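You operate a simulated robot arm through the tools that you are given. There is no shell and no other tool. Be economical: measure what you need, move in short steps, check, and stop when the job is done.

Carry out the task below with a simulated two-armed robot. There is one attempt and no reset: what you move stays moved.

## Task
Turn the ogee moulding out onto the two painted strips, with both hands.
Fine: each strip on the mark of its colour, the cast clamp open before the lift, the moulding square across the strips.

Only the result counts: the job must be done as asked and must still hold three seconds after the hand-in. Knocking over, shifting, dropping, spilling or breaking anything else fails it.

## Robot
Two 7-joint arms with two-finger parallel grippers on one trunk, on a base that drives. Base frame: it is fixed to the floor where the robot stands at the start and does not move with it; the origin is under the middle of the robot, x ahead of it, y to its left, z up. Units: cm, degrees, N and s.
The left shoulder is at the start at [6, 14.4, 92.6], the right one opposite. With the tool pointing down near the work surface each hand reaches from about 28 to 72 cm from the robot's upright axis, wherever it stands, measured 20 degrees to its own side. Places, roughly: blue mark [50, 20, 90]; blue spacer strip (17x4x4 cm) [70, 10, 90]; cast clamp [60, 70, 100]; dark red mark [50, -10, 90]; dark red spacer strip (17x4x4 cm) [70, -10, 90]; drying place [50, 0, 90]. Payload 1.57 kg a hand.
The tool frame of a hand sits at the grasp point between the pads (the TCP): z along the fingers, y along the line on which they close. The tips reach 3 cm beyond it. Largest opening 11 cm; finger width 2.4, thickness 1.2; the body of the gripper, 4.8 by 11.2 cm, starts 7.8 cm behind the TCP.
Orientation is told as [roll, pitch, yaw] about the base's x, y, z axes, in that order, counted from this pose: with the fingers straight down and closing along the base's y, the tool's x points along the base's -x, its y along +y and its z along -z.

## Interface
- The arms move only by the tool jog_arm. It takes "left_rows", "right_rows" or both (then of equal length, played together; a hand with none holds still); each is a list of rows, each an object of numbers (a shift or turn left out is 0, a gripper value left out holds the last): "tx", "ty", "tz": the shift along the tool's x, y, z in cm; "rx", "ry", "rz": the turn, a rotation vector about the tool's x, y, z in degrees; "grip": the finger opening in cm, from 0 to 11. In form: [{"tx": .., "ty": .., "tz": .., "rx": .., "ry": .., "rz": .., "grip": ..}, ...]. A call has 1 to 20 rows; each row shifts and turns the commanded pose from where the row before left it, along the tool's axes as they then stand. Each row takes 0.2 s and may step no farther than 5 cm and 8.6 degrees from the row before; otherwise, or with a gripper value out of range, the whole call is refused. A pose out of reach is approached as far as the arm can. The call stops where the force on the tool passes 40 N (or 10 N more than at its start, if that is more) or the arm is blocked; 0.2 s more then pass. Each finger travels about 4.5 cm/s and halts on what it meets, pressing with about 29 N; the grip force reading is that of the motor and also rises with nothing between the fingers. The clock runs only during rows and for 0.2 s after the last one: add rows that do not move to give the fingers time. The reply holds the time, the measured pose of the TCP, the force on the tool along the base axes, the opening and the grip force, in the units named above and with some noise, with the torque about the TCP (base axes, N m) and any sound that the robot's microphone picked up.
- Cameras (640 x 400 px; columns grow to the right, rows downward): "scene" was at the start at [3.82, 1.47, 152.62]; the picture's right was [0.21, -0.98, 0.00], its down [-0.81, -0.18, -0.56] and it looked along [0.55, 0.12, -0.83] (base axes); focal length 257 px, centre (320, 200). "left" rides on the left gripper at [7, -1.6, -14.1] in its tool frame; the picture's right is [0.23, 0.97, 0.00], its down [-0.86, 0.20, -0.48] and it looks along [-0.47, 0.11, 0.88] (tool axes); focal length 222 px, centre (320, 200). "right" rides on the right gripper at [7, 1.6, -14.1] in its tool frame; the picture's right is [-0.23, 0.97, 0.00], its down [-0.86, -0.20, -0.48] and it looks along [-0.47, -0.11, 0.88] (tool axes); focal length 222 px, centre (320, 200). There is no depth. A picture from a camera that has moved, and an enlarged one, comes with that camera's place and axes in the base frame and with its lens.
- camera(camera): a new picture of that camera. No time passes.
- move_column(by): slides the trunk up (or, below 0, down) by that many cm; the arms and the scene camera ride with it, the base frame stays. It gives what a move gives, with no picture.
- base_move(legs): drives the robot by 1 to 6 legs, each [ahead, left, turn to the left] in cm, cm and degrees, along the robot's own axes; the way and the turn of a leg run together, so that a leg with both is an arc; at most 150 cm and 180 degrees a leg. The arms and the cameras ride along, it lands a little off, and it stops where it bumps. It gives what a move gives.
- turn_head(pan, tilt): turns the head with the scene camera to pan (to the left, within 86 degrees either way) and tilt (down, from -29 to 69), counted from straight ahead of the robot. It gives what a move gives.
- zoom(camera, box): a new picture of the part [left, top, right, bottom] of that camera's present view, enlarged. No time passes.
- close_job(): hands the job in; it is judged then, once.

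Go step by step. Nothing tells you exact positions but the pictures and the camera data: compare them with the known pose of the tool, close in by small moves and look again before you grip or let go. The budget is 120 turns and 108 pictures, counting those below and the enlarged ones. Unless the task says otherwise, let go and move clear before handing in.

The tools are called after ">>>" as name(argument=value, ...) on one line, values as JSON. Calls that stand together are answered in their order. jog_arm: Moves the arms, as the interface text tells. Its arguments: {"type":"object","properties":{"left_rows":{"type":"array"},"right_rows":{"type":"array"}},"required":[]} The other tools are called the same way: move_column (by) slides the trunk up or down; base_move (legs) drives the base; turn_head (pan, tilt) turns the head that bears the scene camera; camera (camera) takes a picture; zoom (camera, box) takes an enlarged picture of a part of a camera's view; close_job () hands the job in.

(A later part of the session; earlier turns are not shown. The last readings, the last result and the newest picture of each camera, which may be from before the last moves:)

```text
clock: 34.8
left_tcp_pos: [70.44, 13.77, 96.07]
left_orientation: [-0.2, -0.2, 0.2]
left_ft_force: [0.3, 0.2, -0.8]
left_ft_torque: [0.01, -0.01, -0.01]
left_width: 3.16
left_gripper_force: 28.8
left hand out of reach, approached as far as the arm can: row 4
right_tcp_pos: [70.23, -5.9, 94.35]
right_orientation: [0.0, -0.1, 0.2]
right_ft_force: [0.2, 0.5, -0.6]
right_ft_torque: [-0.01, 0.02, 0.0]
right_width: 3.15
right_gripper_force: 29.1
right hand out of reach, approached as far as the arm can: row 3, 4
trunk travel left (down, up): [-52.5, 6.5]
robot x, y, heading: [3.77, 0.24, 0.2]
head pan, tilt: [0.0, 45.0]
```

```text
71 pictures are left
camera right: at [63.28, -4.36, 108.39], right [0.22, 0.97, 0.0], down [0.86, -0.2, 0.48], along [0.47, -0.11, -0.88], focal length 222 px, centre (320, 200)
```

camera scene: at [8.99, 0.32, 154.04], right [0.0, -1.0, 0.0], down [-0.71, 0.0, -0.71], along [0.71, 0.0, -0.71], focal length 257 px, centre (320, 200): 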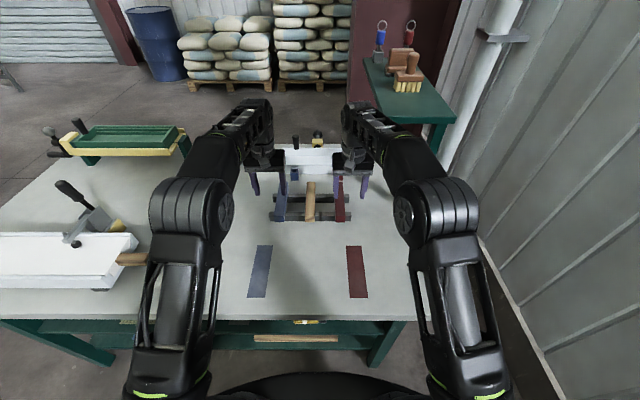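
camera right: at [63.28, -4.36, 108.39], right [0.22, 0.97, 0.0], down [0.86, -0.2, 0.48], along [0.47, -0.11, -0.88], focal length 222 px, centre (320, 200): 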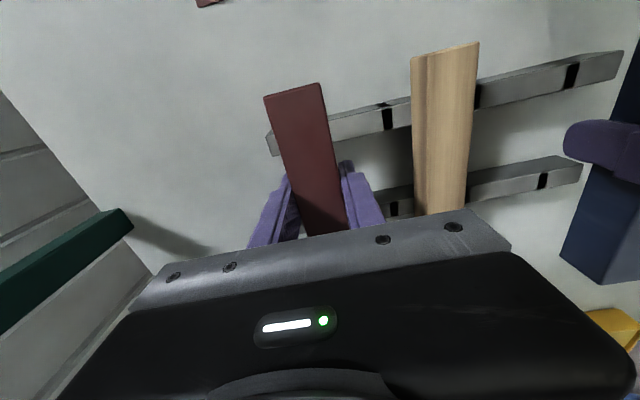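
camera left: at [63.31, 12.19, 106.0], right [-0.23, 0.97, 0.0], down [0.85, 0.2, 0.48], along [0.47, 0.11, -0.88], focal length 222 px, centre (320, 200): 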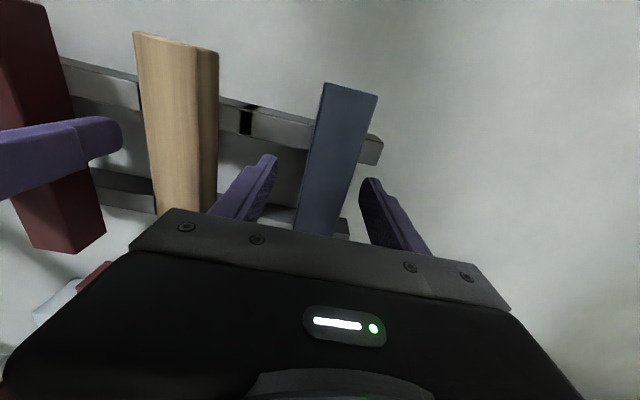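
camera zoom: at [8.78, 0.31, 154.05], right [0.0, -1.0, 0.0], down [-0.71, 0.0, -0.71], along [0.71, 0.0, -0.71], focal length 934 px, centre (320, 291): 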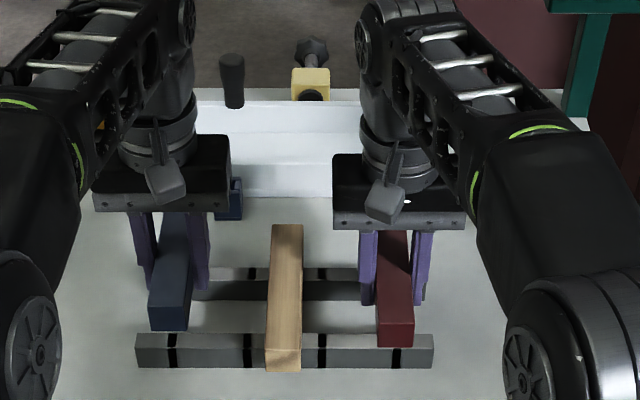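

Both strips are free. I draw them back over their marks.

>>> jog_arm(right_rows=[{"tx": 2, "tz": -2}, {"tx": 3, "tz": -2}, {"tx": 4, "tz": -1, "ty": -1.1}, {"tx": 4.5, "ty": -1.1}, {"tx": 4.5, "ty": -1.1}, {"tx": 4, "ty": -1.1}, {"tx": 2}, {}], left_rows=[{"tx": 2, "tz": -1}, {"tx": 3, "tz": -1}, {"tx": 4, "tz": -1, "ty": 1}, {"tx": 4.5, "ty": 1}, {"tx": 4.5, "ty": 1}, {"tx": 4, "ty": 1}, {"tx": 2}, {}])

>>> camera(camera="right")

>>> camera(camera="left")

>>> camera(camera="scene")

```text
clock: 36.6
left_tcp_pos: [46.58, 17.67, 99.1]
left_orientation: [-0.1, -0.1, 0.3]
left_ft_force: [-0.3, -0.4, -1.6]
left_ft_torque: [-0.02, 0.04, 0.0]
left_width: 3.16
left_gripper_force: 28.8
right_tcp_pos: [46.27, -10.39, 99.26]
right_orientation: [-0.1, 0.0, 0.2]
right_ft_force: [-0.4, -0.3, -0.8]
right_ft_torque: [-0.01, 0.03, -0.02]
right_width: 3.16
right_gripper_force: 29.3
trunk travel left (down, up): [-52.5, 6.5]
robot x, y, heading: [3.53, 0.46, 0.4]
head pan, tilt: [0.0, 45.0]
```

```text
70 pictures are left
camera right: at [39.34, -8.72, 113.4], right [0.22, 0.97, 0.0], down [0.86, -0.2, 0.48], along [0.47, -0.11, -0.88], focal length 222 px, centre (320, 200)
```

right: 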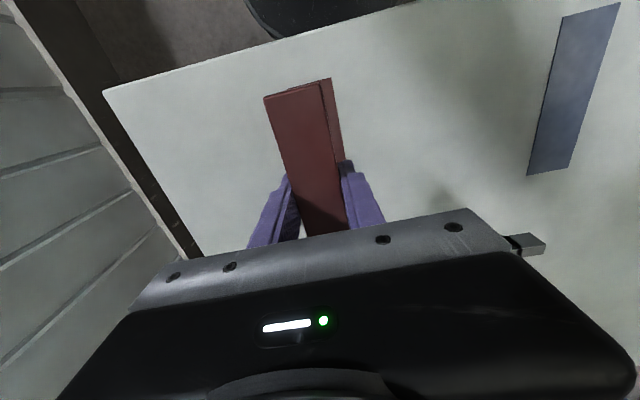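

```text
69 pictures are left
camera left: at [39.41, 16.1, 113.3], right [-0.23, 0.97, 0.0], down [0.85, 0.2, 0.48], along [0.47, 0.11, -0.88], focal length 222 px, centre (320, 200)
```

left: 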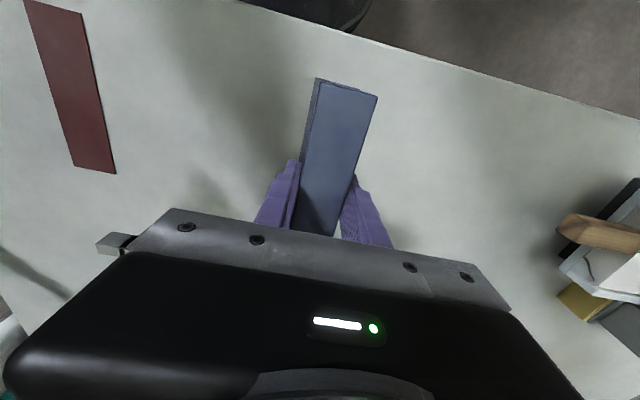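

```text
68 pictures are left
camera scene: at [8.8, 0.33, 154.05], right [0.0, -1.0, 0.0], down [-0.71, 0.0, -0.71], along [0.71, 0.0, -0.71], focal length 257 px, centre (320, 200)
```

scene: 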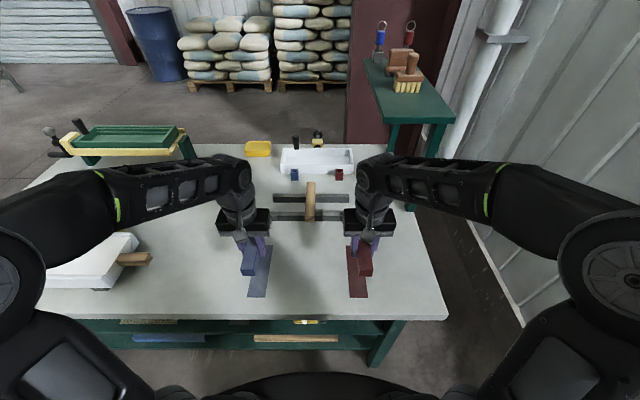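

The strips hover above their marks; mark near edge at x ≈ 39.5 matches the strip ends. I lower to just above the surface and look again.

>>> jog_arm(right_rows=[{"tz": 2.5, "ty": 0.15}, {"tz": 2.5}, {"tz": 2}, {}], left_rows=[{"tz": 2.5, "ty": 0.2}, {"tz": 2.5, "tx": 0.3}, {"tz": 2}, {}])

>>> camera(camera="right")

>>> camera(camera="left")

>>> zoom(camera="scene", box=[220, 210, 400, 310])

```text
clock: 37.6
left_tcp_pos: [46.01, 17.94, 92.48]
left_orientation: [0.0, 0.0, 0.3]
left_ft_force: [-0.1, -0.1, -1.0]
left_ft_torque: [0.01, 0.0, 0.0]
left_width: 3.17
left_gripper_force: 29.0
right_tcp_pos: [46.53, -10.16, 92.3]
right_orientation: [-0.1, -0.1, 0.2]
right_ft_force: [-0.2, -0.6, -0.9]
right_ft_torque: [0.02, -0.01, 0.0]
right_width: 3.16
right_gripper_force: 29.1
trunk travel left (down, up): [-52.5, 6.5]
robot x, y, heading: [3.75, 0.54, -0.0]
head pan, tilt: [0.0, 45.0]
```

```text
67 pictures are left
camera right: at [39.48, -8.57, 106.46], right [0.22, 0.97, 0.0], down [0.86, -0.2, 0.48], along [0.47, -0.11, -0.88], focal length 222 px, centre (320, 200)
```

right: 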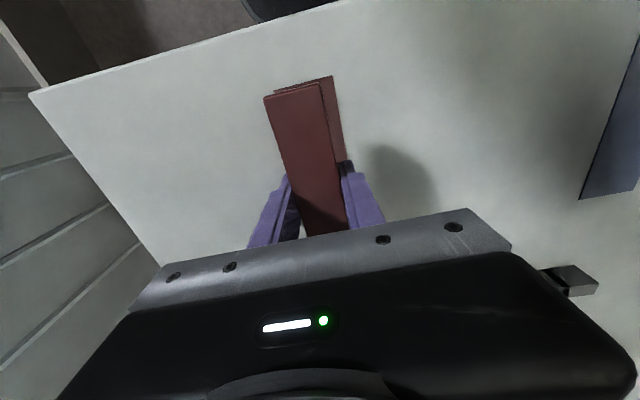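

```text
66 pictures are left
camera left: at [38.98, 16.41, 106.64], right [-0.23, 0.97, 0.0], down [0.85, 0.2, 0.48], along [0.47, 0.11, -0.88], focal length 222 px, centre (320, 200)
```

left: 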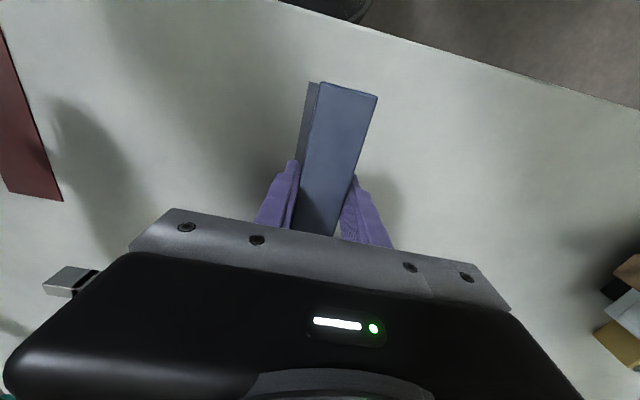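

```text
3.56 times, centred on (310, 260) of scene
camera zoom: at [8.73, 0.32, 154.06], right [0.0, -1.0, 0.0], down [-0.71, 0.0, -0.71], along [0.71, 0.0, -0.71], focal length 913 px, centre (356, -13)
```

zoom: 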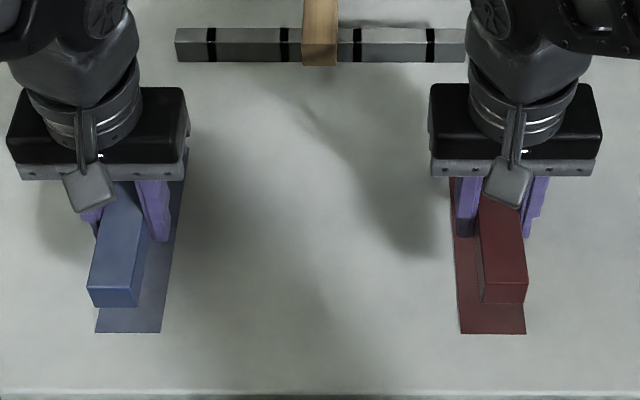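

Marks and strips line up within a few millimetres. I nudge x and lower until contact.

>>> jog_arm(right_rows=[{"tz": 1, "tx": 0.15}, {"tz": 0.8}, {"tz": 0.5}, {}], left_rows=[{"tz": 1, "tx": -0.5}, {"tz": 0.8}, {"tz": 0.7}, {}])

>>> zoom(camera="scene", box=[220, 210, 400, 310])

```text
clock: 38.6
left_tcp_pos: [46.43, 17.84, 89.76]
left_orientation: [0.0, -0.1, 0.2]
left_ft_force: [0.6, -0.2, 0.0]
left_ft_torque: [0.0, 0.04, 0.0]
left_width: 3.16
left_gripper_force: 28.8
right_tcp_pos: [46.25, -10.33, 89.99]
right_orientation: [0.0, -0.1, 0.2]
right_ft_force: [-0.2, -0.1, -0.2]
right_ft_torque: [0.0, -0.05, 0.01]
right_width: 3.15
right_gripper_force: 29.4
trunk travel left (down, up): [-52.5, 6.5]
robot x, y, heading: [3.46, 0.22, 0.1]
head pan, tilt: [0.0, 45.0]
```

```text
3.56 times, centred on (310, 260) of scene
camera zoom: at [8.76, 0.32, 154.05], right [0.0, -1.0, 0.0], down [-0.71, 0.0, -0.71], along [0.71, 0.0, -0.71], focal length 913 px, centre (356, -13)
```

zoom: 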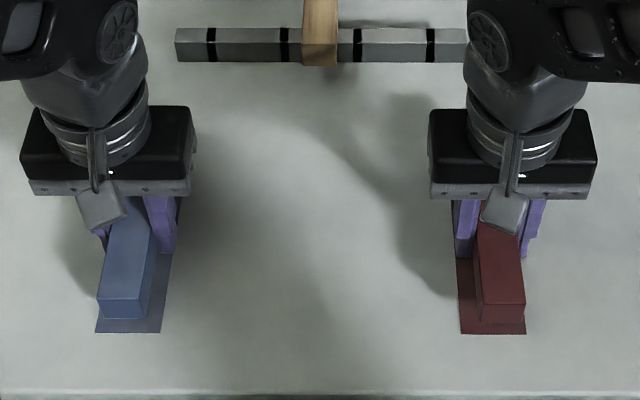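

>>> jog_arm(right_rows=[{"tz": 0.4}, {"tz": 0.4}, {"tz": 0.3}, {}], left_rows=[{"tz": 0.4}, {"tz": 0.3}, {"tz": 0.2}, {}])

>>> zoom(camera="scene", box=[220, 230, 400, 310])

>>> camera(camera="left")

>>> camera(camera="right")

```text
clock: 39.6
left_tcp_pos: [46.65, 18.02, 89.03]
left_orientation: [-0.1, -0.4, 0.3]
left_ft_force: [-0.9, 6.4, 32.0]
left_ft_torque: [0.26, 0.48, -0.18]
left_width: 3.16
left_gripper_force: 28.6
right_tcp_pos: [46.02, -10.21, 88.92]
right_orientation: [0.0, -0.1, 0.3]
right_ft_force: [-0.6, -0.2, -1.0]
right_ft_torque: [0.0, 0.0, 0.0]
right_width: 3.18
right_gripper_force: 29.0
trunk travel left (down, up): [-52.5, 6.5]
robot x, y, heading: [4.02, 0.22, 0.0]
head pan, tilt: [0.0, 45.0]
```

```text
3.56 times, centred on (310, 270) of scene
camera zoom: at [8.51, 0.31, 154.11], right [0.0, -1.0, 0.0], down [-0.71, 0.0, -0.71], along [0.71, 0.0, -0.71], focal length 913 px, centre (356, -49)
```

zoom: 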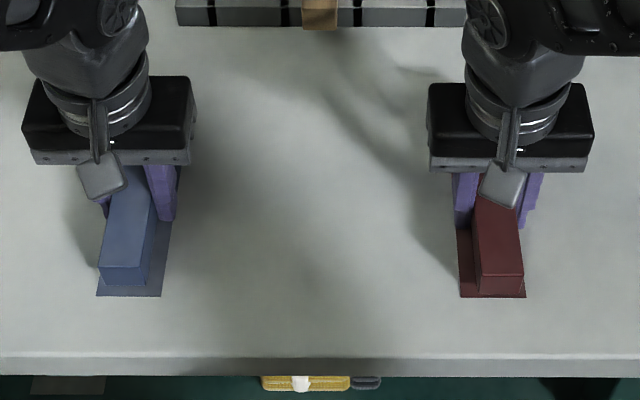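

```text
62 pictures are left
camera left: at [39.45, 16.48, 103.14], right [-0.23, 0.97, 0.0], down [0.85, 0.2, 0.48], along [0.47, 0.11, -0.87], focal length 222 px, centre (320, 200)
```

left: 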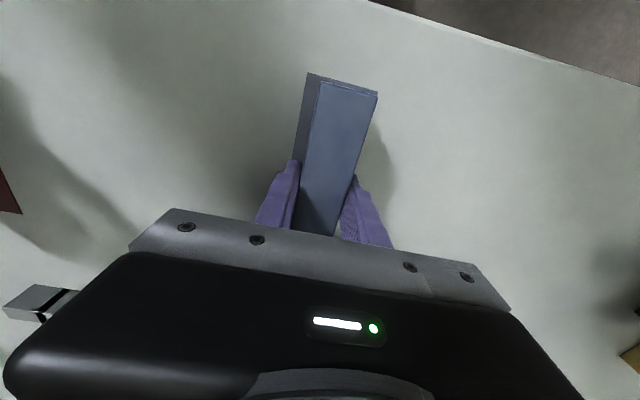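

```text
61 pictures are left
camera right: at [39.0, -8.63, 103.02], right [0.22, 0.97, 0.0], down [0.86, -0.2, 0.48], along [0.47, -0.11, -0.88], focal length 222 px, centre (320, 200)
```

right: 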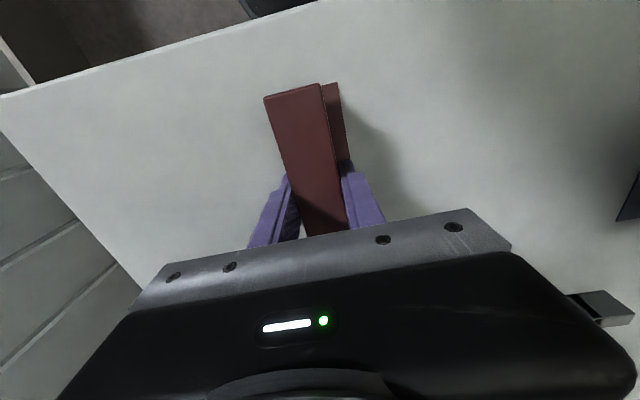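

The left hand is touching; the right is not yet. I look closely before deciding.

>>> zoom(camera="scene", box=[240, 275, 290, 318])

>>> zoom(camera="scene", box=[340, 275, 390, 318])

>>> zoom(camera="left", box=[250, 50, 410, 250])

```text
9.30 times, centred on (265, 296) of scene
camera zoom: at [8.51, 0.31, 154.11], right [0.0, -1.0, 0.0], down [-0.71, 0.0, -0.71], along [0.71, 0.0, -0.71], focal length 2389 px, centre (832, -698)
```

zoom: 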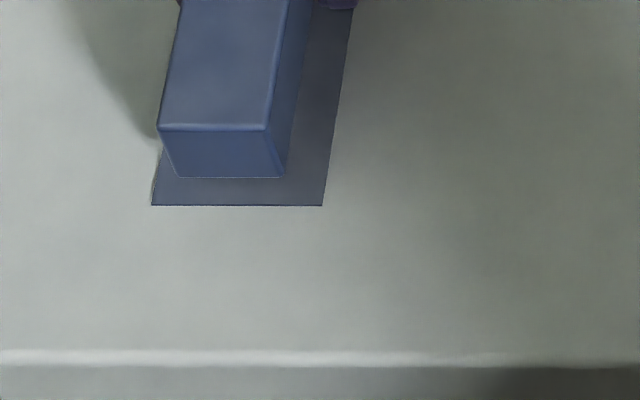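

```text
9.30 times, centred on (365, 296) of scene
camera zoom: at [8.51, 0.31, 154.11], right [0.0, -1.0, 0.0], down [-0.71, 0.0, -0.71], along [0.71, 0.0, -0.71], focal length 2389 px, centre (-99, -698)
```

zoom: 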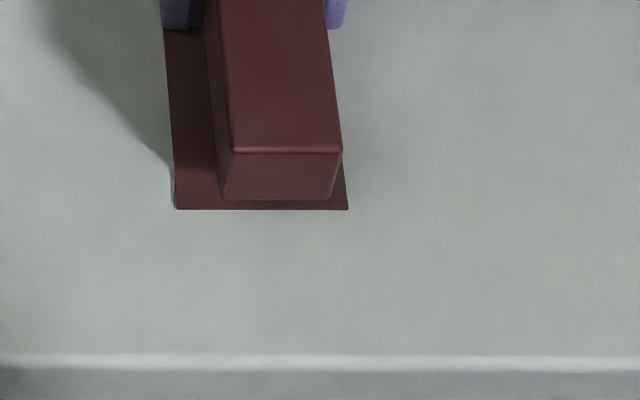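

```text
2.00 times, centred on (330, 150) of left
camera zoom: at [39.45, 16.48, 103.14], right [-0.23, 0.97, 0.0], down [0.85, 0.2, 0.48], along [0.47, 0.11, -0.87], focal length 444 px, centre (300, 300)
```

zoom: 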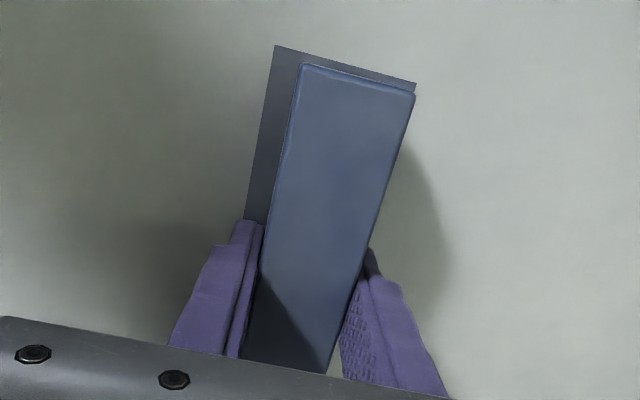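

Bottom edges show blue 0.3 cm too far left, red 0.35 cm too far right; I correct those, settle and release gently.

>>> jog_arm(right_rows=[{"ty": 0.35, "tx": -0.3}, {"tz": 0.15}, {}], left_rows=[{"tz": -0.2}, {"ty": -0.3, "tx": 0.3}, {}])

>>> zoom(camera="scene", box=[240, 275, 290, 318])

>>> zoom(camera="scene", box=[340, 275, 390, 318])

```text
clock: 40.4
left_tcp_pos: [46.04, 17.51, 88.93]
left_orientation: [-0.1, -0.1, 0.3]
left_ft_force: [0.7, -0.7, -0.9]
left_ft_torque: [0.0, 0.01, -0.02]
left_width: 3.14
left_gripper_force: 29.2
right_tcp_pos: [46.26, -9.86, 88.92]
right_orientation: [0.0, -0.2, 0.2]
right_ft_force: [-7.2, -7.0, 39.2]
right_ft_torque: [-0.4, 0.71, 0.26]
right_width: 3.13
right_gripper_force: 28.7
trunk travel left (down, up): [-52.5, 6.5]
robot x, y, heading: [4.29, 0.24, 0.2]
head pan, tilt: [0.0, 45.0]
```

```text
9.30 times, centred on (265, 296) of scene
camera zoom: at [8.4, 0.28, 154.08], right [0.0, -1.0, 0.0], down [-0.71, 0.0, -0.71], along [0.71, 0.0, -0.71], focal length 2389 px, centre (832, -698)
```

zoom: 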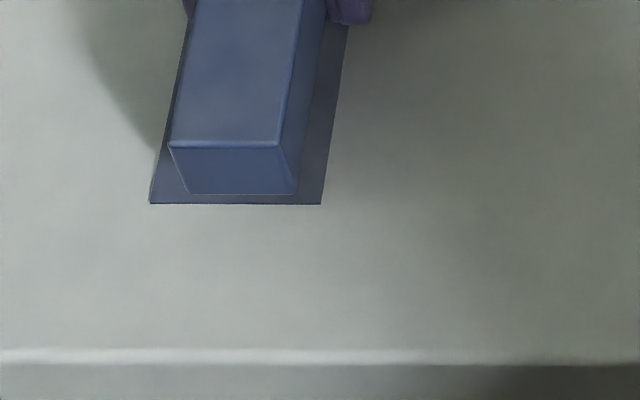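

```text
9.30 times, centred on (365, 296) of scene
camera zoom: at [8.4, 0.28, 154.08], right [0.0, -1.0, 0.0], down [-0.71, 0.0, -0.71], along [0.71, 0.0, -0.71], focal length 2389 px, centre (-99, -698)
```

zoom: 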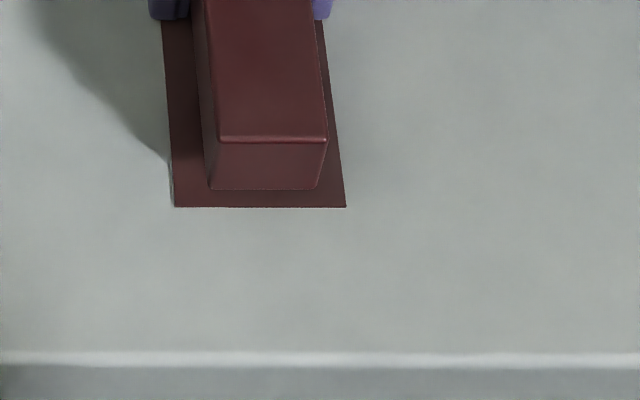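

Both are centred on their marks within about 0.2 cm. I relieve the press and open slowly, then lift off.

>>> jog_arm(right_rows=[{"tz": -0.1}, {"grip": 3.4}, {"grip": 4}, {"grip": 5.5}, {"grip": 6}, {}, {"tz": -3}, {"tz": -4}, {"tz": -4}, {}], left_rows=[{"tz": 0.05}, {"grip": 3.4}, {"grip": 4}, {"grip": 5.5}, {"grip": 6}, {}, {"tz": -3}, {"tz": -4}, {"tz": -4}, {}])

>>> zoom(camera="scene", box=[220, 210, 400, 320])

>>> camera(camera="left")

>>> camera(camera="right")

```text
clock: 42.6
left_tcp_pos: [46.3, 17.65, 99.8]
left_orientation: [0.0, -0.2, 0.2]
left_ft_force: [0.0, 1.3, -0.3]
left_ft_torque: [-0.01, 0.05, -0.01]
left_width: 5.99
left_gripper_force: 0.1
right_tcp_pos: [46.47, -9.95, 100.12]
right_orientation: [0.0, 0.1, 0.2]
right_ft_force: [-0.5, 0.2, 0.3]
right_ft_torque: [-0.03, 0.0, 0.01]
right_width: 6.0
right_gripper_force: 0.0
trunk travel left (down, up): [-52.5, 6.5]
robot x, y, heading: [3.73, 0.35, 0.4]
head pan, tilt: [0.0, 45.0]
```

```text
3.56 times, centred on (310, 265) of scene
camera zoom: at [8.81, 0.32, 154.05], right [0.0, -1.0, 0.0], down [-0.71, 0.0, -0.71], along [0.71, 0.0, -0.71], focal length 913 px, centre (356, -31)
```

zoom: 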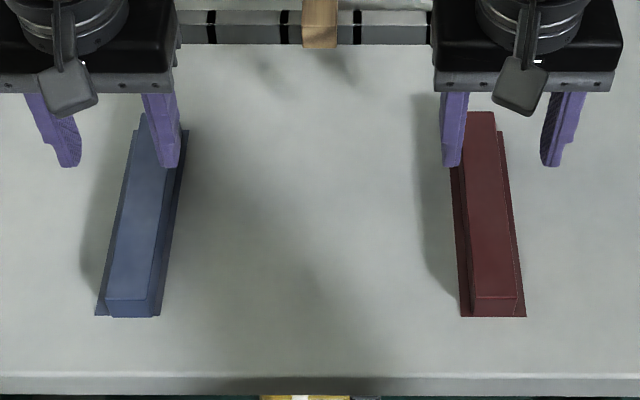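

```text
54 pictures are left
camera left: at [39.29, 16.09, 114.09], right [-0.23, 0.97, 0.0], down [0.85, 0.2, 0.48], along [0.47, 0.11, -0.88], focal length 222 px, centre (320, 200)
```

left: 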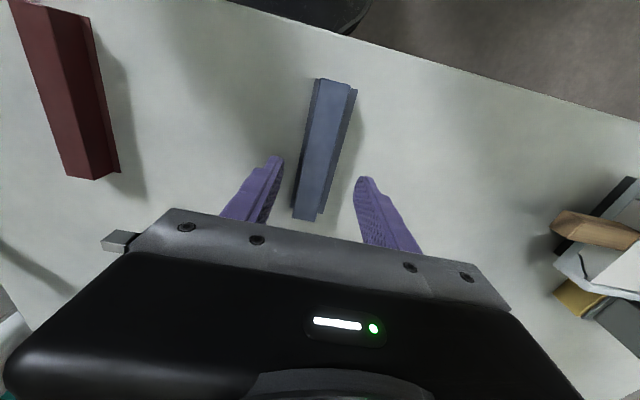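

```text
53 pictures are left
camera right: at [39.43, -8.33, 114.09], right [0.22, 0.97, 0.0], down [0.86, -0.2, 0.48], along [0.47, -0.11, -0.88], focal length 222 px, centre (320, 200)
```

right: 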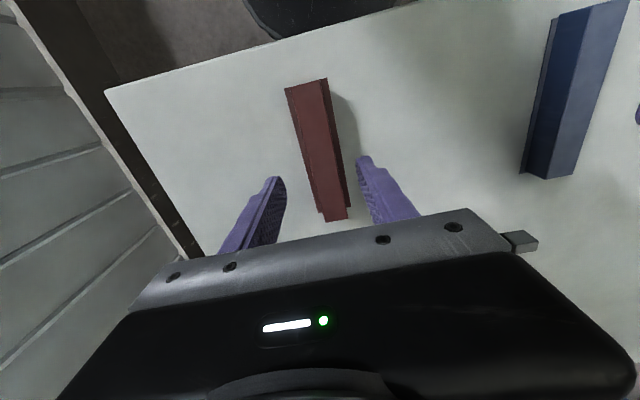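

The strips sit well on their marks. The clamp: handle top about (59, 69, 110), pad about (50, 69, 95), pivot behind the mould. I raise the trunk, retract the hands and drive left.

>>> move_column(by=6.4)

>>> jog_arm(right_rows=[{"tx": 4}, {"tx": 4}, {"tx": 4}, {"ty": -3}, {}], left_rows=[{"tx": 4}, {"tx": 4}, {"tx": 4}, {"ty": 3}, {}])

>>> base_move(legs=[[-12, 0, 0], [0, 50, 0], [10, 0, 0]])

>>> turn_head(pan=12, tilt=42)

>>> camera(camera="scene")

```text
clock: 43.7
left_tcp_pos: [46.4, 17.62, 106.32]
left_orientation: [0.0, -0.2, 0.2]
left_ft_force: [0.9, 0.1, 0.7]
left_ft_torque: [0.01, 0.0, 0.02]
left_width: 5.99
left_gripper_force: 0.1
right_tcp_pos: [46.45, -9.91, 106.5]
right_orientation: [0.0, 0.0, 0.2]
right_ft_force: [-0.6, 0.6, -0.5]
right_ft_torque: [-0.01, 0.0, -0.01]
right_width: 6.01
right_gripper_force: 0.0
trunk travel left (down, up): [-58.9, 0.1]
robot x, y, heading: [3.71, 0.24, -0.0]
head pan, tilt: [0.0, 45.0]
```

```text
clock: 44.9
left_tcp_pos: [34.55, 20.51, 106.4]
left_orientation: [0.0, 0.0, 0.3]
left_ft_force: [0.5, 0.1, 0.0]
left_ft_torque: [-0.01, 0.0, 0.01]
left_width: 6.0
left_gripper_force: 0.1
right_tcp_pos: [34.72, -13.34, 106.37]
right_orientation: [-0.1, 0.0, 0.2]
right_ft_force: [0.1, -0.1, 0.1]
right_ft_torque: [0.02, 0.01, 0.0]
right_width: 5.99
right_gripper_force: 0.0
trunk travel left (down, up): [-58.9, 0.1]
robot x, y, heading: [3.99, 0.5, 0.2]
head pan, tilt: [0.0, 45.0]
```

```text
clock: 49.4
left_tcp_pos: [31.46, 71.72, 106.3]
left_orientation: [0.0, 0.0, 1.2]
left_ft_force: [0.5, -0.4, 0.1]
left_ft_torque: [-0.02, 0.06, 0.02]
left_width: 5.99
left_gripper_force: 0.0
right_tcp_pos: [32.16, 38.18, 106.3]
right_orientation: [0.0, 0.1, 1.3]
right_ft_force: [0.6, -0.3, -0.1]
right_ft_torque: [0.0, 0.05, -0.01]
right_width: 5.98
right_gripper_force: 0.0
trunk travel left (down, up): [-58.9, 0.1]
robot x, y, heading: [0.87, 51.42, 1.3]
head pan, tilt: [0.0, 45.0]
```

```text
clock: 50.2
left_tcp_pos: [31.28, 71.76, 106.35]
left_orientation: [0.0, -0.1, 1.2]
left_ft_force: [0.5, 0.7, -0.4]
left_ft_torque: [0.01, 0.02, 0.01]
left_width: 6.03
left_gripper_force: 0.1
right_tcp_pos: [31.92, 38.1, 106.33]
right_orientation: [-0.1, 0.0, 1.2]
right_ft_force: [-0.1, 0.5, 0.4]
right_ft_torque: [-0.01, 0.01, 0.03]
right_width: 6.02
right_gripper_force: 0.1
trunk travel left (down, up): [-58.9, 0.1]
robot x, y, heading: [0.95, 51.21, 1.2]
head pan, tilt: [12.0, 42.0]
```

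```text
52 pictures are left
camera scene: at [5.76, 53.02, 160.89], right [0.23, -0.97, 0.0], down [-0.65, -0.15, -0.74], along [0.72, 0.17, -0.67], focal length 257 px, centre (320, 200)
```

scene: 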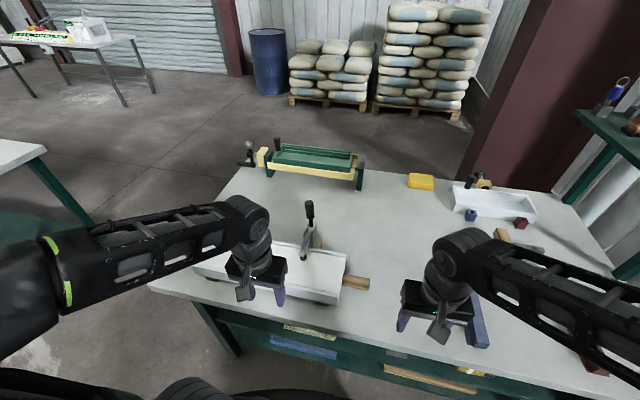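

>>> zoom(camera="scene", box=[260, 190, 380, 310])

```text
3.33 times, centred on (320, 250) of scene
camera zoom: at [5.76, 53.02, 160.89], right [0.23, -0.97, 0.0], down [-0.65, -0.15, -0.74], along [0.72, 0.17, -0.67], focal length 856 px, centre (320, 33)
```

zoom: 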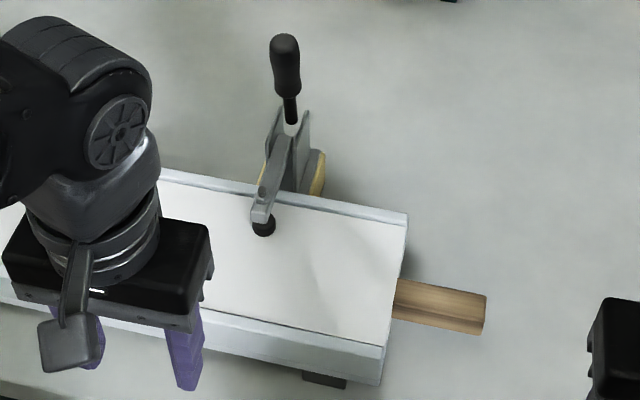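

Handle top ≈ (58.9, 68.7, 110), upright, bar pointing to −x. I ease the base forward 3 cm and bring the left hand forward, open, straddling the handle.

>>> base_move(legs=[[3, 0, -1.2]])

>>> jog_arm(left_rows=[{"tz": -1.5, "ty": -3.0}, {"tx": -4.5}, {"tx": -4.5}, {"tx": -4.5}, {}])

>>> camera(camera="scene")

```text
clock: 51.0
left_tcp_pos: [34.74, 71.05, 106.24]
left_orientation: [0.0, 0.0, -0.1]
left_ft_force: [1.5, -0.1, 0.6]
left_ft_torque: [-0.03, 0.08, -0.03]
left_width: 6.02
left_gripper_force: 0.0
right_tcp_pos: [34.79, 37.44, 106.27]
right_orientation: [0.2, 0.0, -0.2]
right_ft_force: [0.3, -0.3, 0.0]
right_ft_torque: [-0.05, 0.04, 0.01]
right_width: 6.02
right_gripper_force: 0.2
trunk travel left (down, up): [-58.9, 0.1]
robot x, y, heading: [3.76, 51.15, -0.4]
head pan, tilt: [12.0, 42.0]
```

```text
clock: 52.2
left_tcp_pos: [47.99, 68.5, 107.8]
left_orientation: [0.0, -0.1, -0.1]
left_ft_force: [-0.1, 0.2, 0.2]
left_ft_torque: [0.0, -0.03, 0.02]
left_width: 6.0
left_gripper_force: 0.0
right_tcp_pos: [34.5, 37.48, 106.26]
right_orientation: [-0.1, 0.0, -0.1]
right_ft_force: [-0.8, 0.3, 0.3]
right_ft_torque: [-0.03, -0.05, -0.03]
right_width: 5.99
right_gripper_force: 0.2
trunk travel left (down, up): [-58.9, 0.1]
robot x, y, heading: [3.55, 51.17, -0.2]
head pan, tilt: [12.0, 42.0]
```

```text
50 pictures are left
camera scene: at [8.65, 52.95, 160.89], right [0.21, -0.98, 0.0], down [-0.65, -0.14, -0.74], along [0.73, 0.15, -0.67], focal length 257 px, centre (320, 200)
```

scene: 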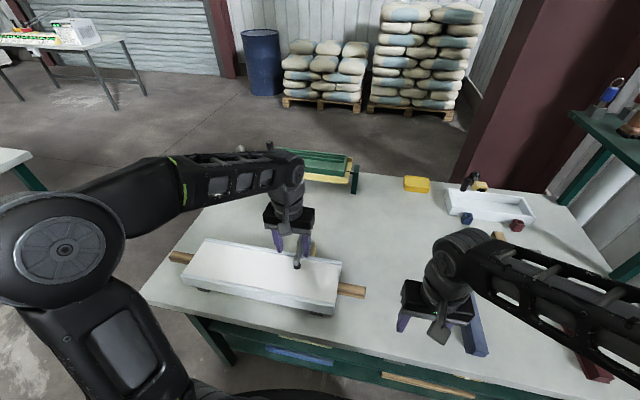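

>>> jog_arm(left_rows=[{"tx": -3, "ty": 0.3}, {"tx": -3}, {"tx": -3}, {"tx": -1.8}, {}])

>>> zoom(camera="scene", box=[230, 150, 370, 290])

>>> camera(camera="left")

```text
clock: 53.4
left_tcp_pos: [58.81, 68.41, 107.94]
left_orientation: [0.0, -0.1, -0.2]
left_ft_force: [0.3, -0.2, 0.4]
left_ft_torque: [0.01, 0.0, 0.0]
left_width: 5.99
left_gripper_force: 0.0
right_tcp_pos: [34.58, 37.44, 106.34]
right_orientation: [0.0, 0.0, -0.1]
right_ft_force: [-0.1, -0.3, 0.6]
right_ft_torque: [0.0, -0.02, 0.02]
right_width: 5.98
right_gripper_force: 0.2
trunk travel left (down, up): [-58.9, 0.1]
robot x, y, heading: [3.39, 51.56, 0.0]
head pan, tilt: [12.0, 42.0]
```

```text
2.86 times, centred on (300, 220) of scene
camera zoom: at [8.77, 52.96, 160.89], right [0.21, -0.98, 0.0], down [-0.65, -0.14, -0.74], along [0.73, 0.15, -0.67], focal length 734 px, centre (377, 143)
```

zoom: 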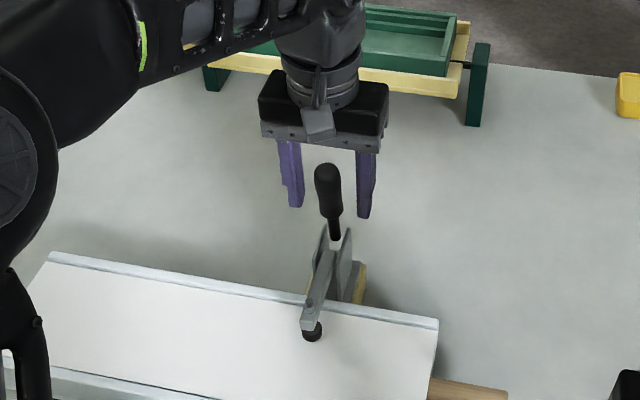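

```text
48 pictures are left
camera left: at [51.74, 66.98, 122.13], right [-0.23, 0.97, 0.0], down [0.85, 0.2, 0.48], along [0.47, 0.11, -0.88], focal length 222 px, centre (320, 200)
```

left: 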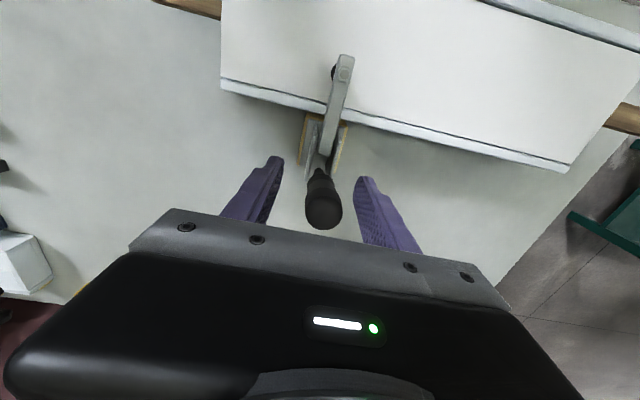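

The handle sits between the fingers. I lower 1 cm and close on it.

>>> jog_arm(left_rows=[{"tz": 1, "ty": 0.2}, {"grip": 4}, {"grip": 2}, {"grip": 1}, {}, {}])

```text
clock: 54.8
left_tcp_pos: [58.97, 68.95, 106.87]
left_orientation: [0.0, -0.2, 0.1]
left_ft_force: [0.7, 13.3, 2.6]
left_ft_torque: [-0.14, 0.17, 0.31]
left_width: 2.43
left_gripper_force: 36.2
right_tcp_pos: [34.58, 37.68, 106.4]
right_orientation: [-0.1, 0.1, -0.1]
right_ft_force: [-0.5, -0.2, 0.2]
right_ft_torque: [-0.05, 0.02, 0.02]
right_width: 6.01
right_gripper_force: 0.1
trunk travel left (down, up): [-58.9, 0.1]
robot x, y, heading: [4.27, 51.48, 0.1]
head pan, tilt: [12.0, 42.0]
```

>>> jog_arm(left_rows=[{"ty": 0.25}, {"tx": -0.7, "tz": 0.15}, {"tx": -0.75, "tz": 0.22}, {"tx": -0.7, "tz": 0.3}, {"tx": -0.65, "tz": 0.3}, {}])

>>> zoom(camera="scene", box=[230, 150, 370, 290])

```text
clock: 55.5
left_tcp_pos: [59.18, 69.01, 106.97]
left_orientation: [0.0, 0.6, 0.0]
left_ft_force: [-20.2, 3.5, 20.3]
left_ft_torque: [-0.08, 0.42, -0.01]
left_width: 2.44
left_gripper_force: 36.3
right_tcp_pos: [34.3, 37.52, 106.42]
right_orientation: [0.0, -0.1, 0.0]
right_ft_force: [0.6, 0.5, -1.0]
right_ft_torque: [0.01, 0.03, 0.0]
right_width: 6.01
right_gripper_force: 0.1
trunk travel left (down, up): [-58.9, 0.1]
robot x, y, heading: [3.69, 51.25, -0.2]
head pan, tilt: [12.0, 42.0]
stopped in row 3 (left hand): the force on the tool passed its limit (the readings are from after the stop); the commanded pose is now the measured one
```

```text
2.86 times, centred on (300, 220) of scene
camera zoom: at [8.31, 52.94, 160.93], right [0.21, -0.98, 0.0], down [-0.65, -0.14, -0.74], along [0.73, 0.15, -0.67], focal length 734 px, centre (377, 143)
```

zoom: 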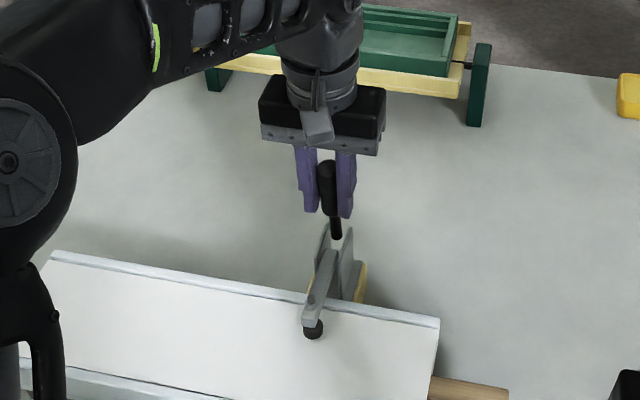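

The handle resists; part of that was my pushing down. I try pure pull back along +x in small steps.

>>> jog_arm(left_rows=[{"tz": -0.3}, {"tx": -0.3}, {"tx": -0.3}, {"tx": -0.3}, {"tx": -0.3}, {"tx": -0.3}, {"tx": -0.3}, {}])

```text
clock: 57.3
left_tcp_pos: [61.3, 69.02, 106.97]
left_orientation: [0.1, 0.7, -0.1]
left_ft_force: [-17.2, 3.4, -9.1]
left_ft_torque: [-0.78, 1.31, -0.05]
left_width: 2.44
left_gripper_force: 35.9
right_tcp_pos: [34.47, 37.51, 106.28]
right_orientation: [0.0, 0.0, 0.1]
right_ft_force: [0.3, 0.2, -0.4]
right_ft_torque: [0.01, 0.03, -0.01]
right_width: 6.01
right_gripper_force: 0.1
trunk travel left (down, up): [-58.9, 0.1]
robot x, y, heading: [3.65, 51.32, -0.0]
head pan, tilt: [12.0, 42.0]
```

It gives: 2 cm moved. I continue along the arc, going back and down.

>>> jog_arm(left_rows=[{"tz": 0.4}, {"tx": -0.6, "tz": 0.3}, {"tx": -0.6, "tz": 0.35}, {"tx": -0.6, "tz": 0.4}, {"tx": -0.5, "tz": 0.45}, {}])

>>> zoom(camera="scene", box=[230, 150, 370, 290])

```text
clock: 58.7
left_tcp_pos: [63.79, 68.93, 104.88]
left_orientation: [0.0, 0.4, 0.0]
left_ft_force: [4.6, 6.5, 9.8]
left_ft_torque: [-0.39, -0.12, 0.11]
left_width: 2.45
left_gripper_force: 25.5
right_tcp_pos: [34.53, 37.55, 106.34]
right_orientation: [0.0, 0.0, 0.0]
right_ft_force: [0.3, 0.8, 0.4]
right_ft_torque: [-0.01, -0.03, 0.01]
right_width: 6.01
right_gripper_force: 0.0
trunk travel left (down, up): [-58.9, 0.1]
robot x, y, heading: [3.62, 50.87, -0.1]
head pan, tilt: [12.0, 42.0]
```

```text
2.86 times, centred on (300, 220) of scene
camera zoom: at [8.7, 53.04, 160.87], right [0.21, -0.98, 0.0], down [-0.65, -0.14, -0.74], along [0.73, 0.15, -0.67], focal length 734 px, centre (377, 143)
```

zoom: 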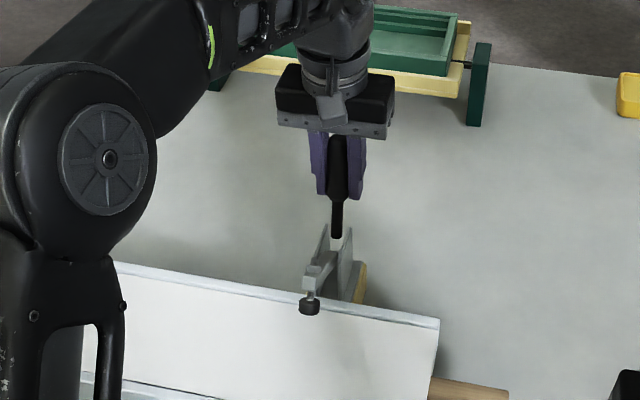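

The pad is rising off the cast. I continue the arc to swing it fully open.

>>> jog_arm(left_rows=[{"tx": -0.7, "tz": 0.7}, {"tx": -0.7, "tz": 0.9}, {"tx": -0.6, "tz": 1.0}, {"tx": -0.4, "tz": 1.1}, {}])

>>> zoom(camera="scene", box=[230, 150, 370, 290])

```text
clock: 59.9
left_tcp_pos: [66.03, 69.01, 101.04]
left_orientation: [0.0, 0.6, -0.1]
left_ft_force: [10.0, 5.3, 11.5]
left_ft_torque: [-0.39, 0.21, 0.17]
left_width: 2.43
left_gripper_force: 27.7
right_tcp_pos: [34.61, 37.51, 106.28]
right_orientation: [0.0, 0.0, 0.1]
right_ft_force: [0.0, 0.5, 0.2]
right_ft_torque: [0.01, 0.04, 0.02]
right_width: 6.0
right_gripper_force: 0.0
trunk travel left (down, up): [-58.9, 0.1]
robot x, y, heading: [3.83, 51.21, -0.1]
head pan, tilt: [12.0, 42.0]
```

```text
2.86 times, centred on (300, 220) of scene
camera zoom: at [8.77, 52.99, 160.88], right [0.21, -0.98, 0.0], down [-0.65, -0.14, -0.74], along [0.73, 0.15, -0.67], focal length 734 px, centre (377, 143)
```

zoom: 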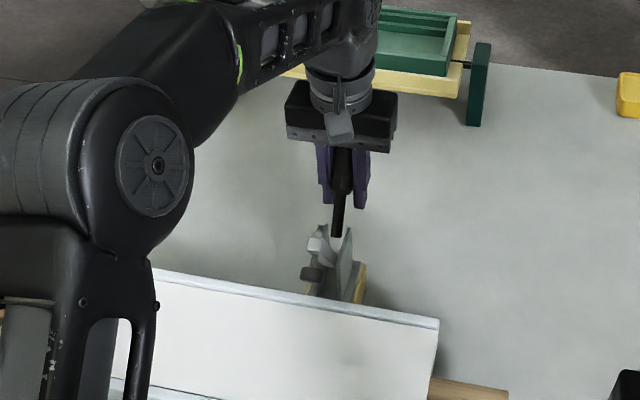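

The bar now stands nearly upright. One more bit of arc, then I release and back out.

>>> jog_arm(left_rows=[{"tx": -0.1, "tz": 0.9}, {"tx": -0.1, "tz": 0.9}, {"tx": 0.1, "tz": 0.8}, {}])

>>> jog_arm(left_rows=[{"grip": 3}, {"grip": 4.5}, {"grip": 6}, {"grip": 6}, {"tz": -2}, {"tz": -3}, {"tz": -3}, {}])

>>> zoom(camera="scene", box=[230, 150, 370, 290])

```text
clock: 60.4
left_tcp_pos: [66.31, 68.9, 100.9]
left_orientation: [0.1, -0.2, 0.0]
left_ft_force: [-7.8, 1.0, 13.2]
left_ft_torque: [0.06, 0.98, 0.06]
left_width: 2.44
left_gripper_force: 36.4
right_tcp_pos: [34.45, 37.4, 106.36]
right_orientation: [0.0, -0.1, 0.0]
right_ft_force: [-0.1, -0.4, -0.2]
right_ft_torque: [0.01, 0.03, 0.02]
right_width: 6.0
right_gripper_force: 0.1
trunk travel left (down, up): [-58.9, 0.1]
robot x, y, heading: [3.87, 51.18, 0.0]
head pan, tilt: [12.0, 42.0]
stopped in row 2 (left hand): the force on the tool passed its limit (the readings are from after the stop); the commanded pose is now the measured one
```

```text
clock: 62.2
left_tcp_pos: [66.2, 69.01, 108.53]
left_orientation: [0.0, -0.1, -0.2]
left_ft_force: [0.3, -0.5, -0.3]
left_ft_torque: [0.0, 0.01, 0.0]
left_width: 6.04
left_gripper_force: 0.1
right_tcp_pos: [34.58, 37.42, 106.25]
right_orientation: [0.0, 0.0, -0.1]
right_ft_force: [0.9, 0.1, 0.5]
right_ft_torque: [0.0, 0.0, 0.05]
right_width: 6.01
right_gripper_force: 0.1
trunk travel left (down, up): [-58.9, 0.1]
robot x, y, heading: [3.44, 51.26, -0.1]
head pan, tilt: [12.0, 42.0]
```

```text
2.86 times, centred on (300, 220) of scene
camera zoom: at [8.76, 52.98, 160.88], right [0.21, -0.98, 0.0], down [-0.65, -0.14, -0.74], along [0.73, 0.15, -0.67], focal length 734 px, centre (377, 143)
```

zoom: 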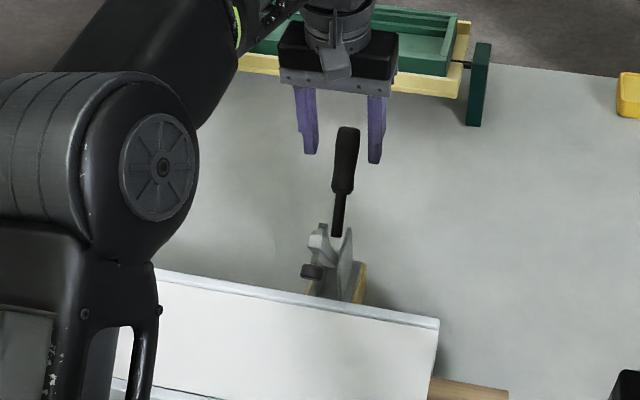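

The clamp stays open at its stop. I take the left hand around and back, then drive to face the cast's middle (y ≈ 79).

>>> jog_arm(left_rows=[{"ty": 4}, {"ty": 4}, {"ty": 4}, {"tx": 4.5}, {"tx": 4.5}, {"tx": 4.5}, {"tx": 4.5}, {"tx": 4.5}, {"tx": 4.5}, {"tx": 4}, {}])

>>> base_move(legs=[[-14, 0, 0], [0, 27.5, 0]])

>>> turn_head(pan=0, tilt=45)

>>> camera(camera="scene")

```text
clock: 62.7
left_tcp_pos: [66.34, 71.93, 108.5]
left_orientation: [-1.7, 0.1, -1.7]
left_ft_force: [2.1, -24.0, -5.7]
left_ft_torque: [-0.49, -0.32, -0.21]
left_width: 8.06
left_gripper_force: 11.9
right_tcp_pos: [34.54, 37.01, 106.35]
right_orientation: [0.1, 0.0, -0.4]
right_ft_force: [-0.9, -0.4, -0.4]
right_ft_torque: [0.02, -0.01, -0.02]
right_width: 6.0
right_gripper_force: 0.1
trunk travel left (down, up): [-58.9, 0.1]
robot x, y, heading: [3.44, 51.38, -0.5]
head pan, tilt: [12.0, 42.0]
stopped in row 2 (left hand): the force on the tool passed its limit (the readings are from after the stop); the commanded pose is now the measured one
```

```text
clock: 65.5
left_tcp_pos: [52.19, 100.42, 108.63]
left_orientation: [-1.2, 0.1, -0.6]
left_ft_force: [0.5, 0.4, 0.2]
left_ft_torque: [-0.08, 0.02, 0.02]
left_width: 5.99
left_gripper_force: 0.0
right_tcp_pos: [20.91, 64.51, 106.36]
right_orientation: [-0.1, 0.0, 0.3]
right_ft_force: [-0.1, 0.9, 0.2]
right_ft_torque: [-0.04, -0.03, -0.01]
right_width: 6.03
right_gripper_force: 0.1
trunk travel left (down, up): [-58.9, 0.1]
robot x, y, heading: [-10.04, 78.16, 0.4]
head pan, tilt: [12.0, 42.0]
```

```text
clock: 66.3
left_tcp_pos: [52.3, 100.25, 108.53]
left_orientation: [-1.1, 0.1, -0.7]
left_ft_force: [-0.8, 0.1, -0.1]
left_ft_torque: [0.02, 0.01, -0.05]
left_width: 6.01
left_gripper_force: 0.1
right_tcp_pos: [20.92, 64.38, 106.34]
right_orientation: [0.0, -0.1, 0.4]
right_ft_force: [0.4, 0.5, -0.9]
right_ft_torque: [0.01, 0.01, 0.01]
right_width: 6.0
right_gripper_force: 0.1
trunk travel left (down, up): [-58.9, 0.1]
robot x, y, heading: [-10.29, 77.92, 0.1]
head pan, tilt: [0.0, 45.0]
```

```text
43 pictures are left
camera scene: at [-5.1, 77.91, 160.46], right [0.01, -1.0, 0.0], down [-0.71, 0.0, -0.71], along [0.71, 0.0, -0.71], focal length 257 px, centre (320, 200)
```

scene: 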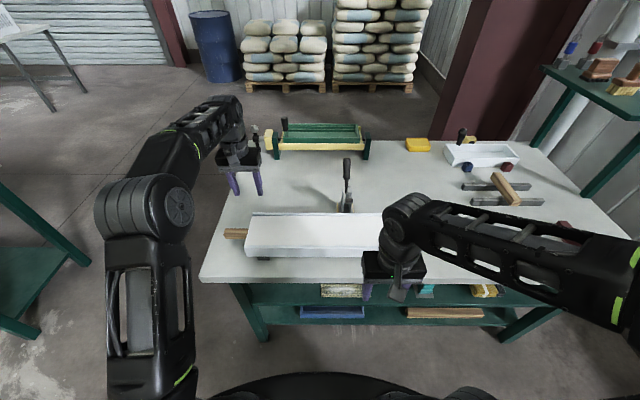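

The finger caught the handle while sliding sideways. I check whether the clamp or mould shifted.

>>> zoom(camera="scene", box=[210, 140, 400, 280])

```text
2.86 times, centred on (305, 210) of scene
camera zoom: at [-5.1, 77.91, 160.46], right [0.01, -1.0, 0.0], down [-0.71, 0.0, -0.71], along [0.71, 0.0, -0.71], focal length 734 px, centre (363, 171)
```

zoom: 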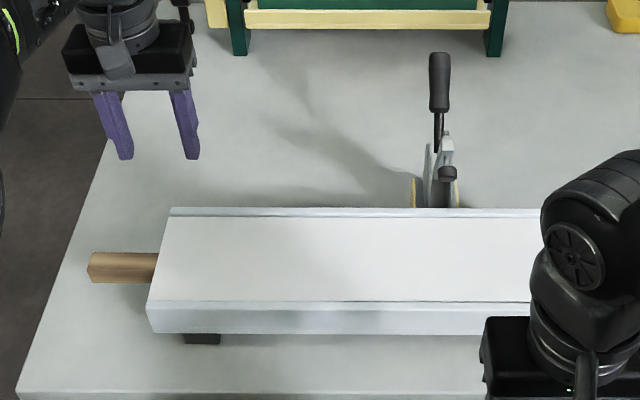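

Nothing shifted. Left lath lies at x ≈ 47, y 102–109.5; right at y 48–56. I position both hands and turn them 90° so the fingers close along x.

>>> jog_arm(left_rows=[{"tx": 4.3, "ty": 1.4}, {"tx": 4.3, "ty": 1.4}, {"tx": 4.3, "ty": 1.4}, {"tx": 4.3, "ty": 1.4}, {"rx": 1.1, "rz": -7.5}, {"rz": -8.2}, {"rz": -8.2}, {"rz": -8.2}, {"rz": -8.2}, {"rz": -8.2}, {"rz": -8.2}, {"rz": -8.2}, {"rz": -8.2}, {"rz": -8.2}, {"rz": -8.2}, {}], right_rows=[{"tx": -3.5, "ty": -3.2}, {"tx": -3.5, "ty": -3.2}, {"tx": -3.5, "ty": -3.2}, {"tx": -3.5, "ty": -3.2}, {"rz": 8.2}, {"rz": 8.2}, {"rz": 8.2}, {"rz": 8.2}, {"rz": 8.2}, {"rz": 8.2}, {"rz": 8.2}, {"rz": 8.2}, {"rz": 8.2}, {"rz": 8.2}, {"rz": 8.2}, {}])

```text
clock: 69.7
left_tcp_pos: [35.07, 105.89, 108.47]
left_orientation: [0.0, 2.3, 89.0]
left_ft_force: [-0.5, 0.0, -0.1]
left_ft_torque: [0.0, -0.01, 0.04]
left_width: 6.02
left_gripper_force: 0.1
right_tcp_pos: [34.96, 51.64, 106.36]
right_orientation: [0.0, -0.1, -89.9]
right_ft_force: [-0.2, -0.3, -0.2]
right_ft_torque: [-0.03, 0.01, -0.01]
right_width: 6.0
right_gripper_force: 0.0
trunk travel left (down, up): [-58.9, 0.1]
robot x, y, heading: [-9.77, 77.9, -0.1]
head pan, tilt: [0.0, 45.0]
```

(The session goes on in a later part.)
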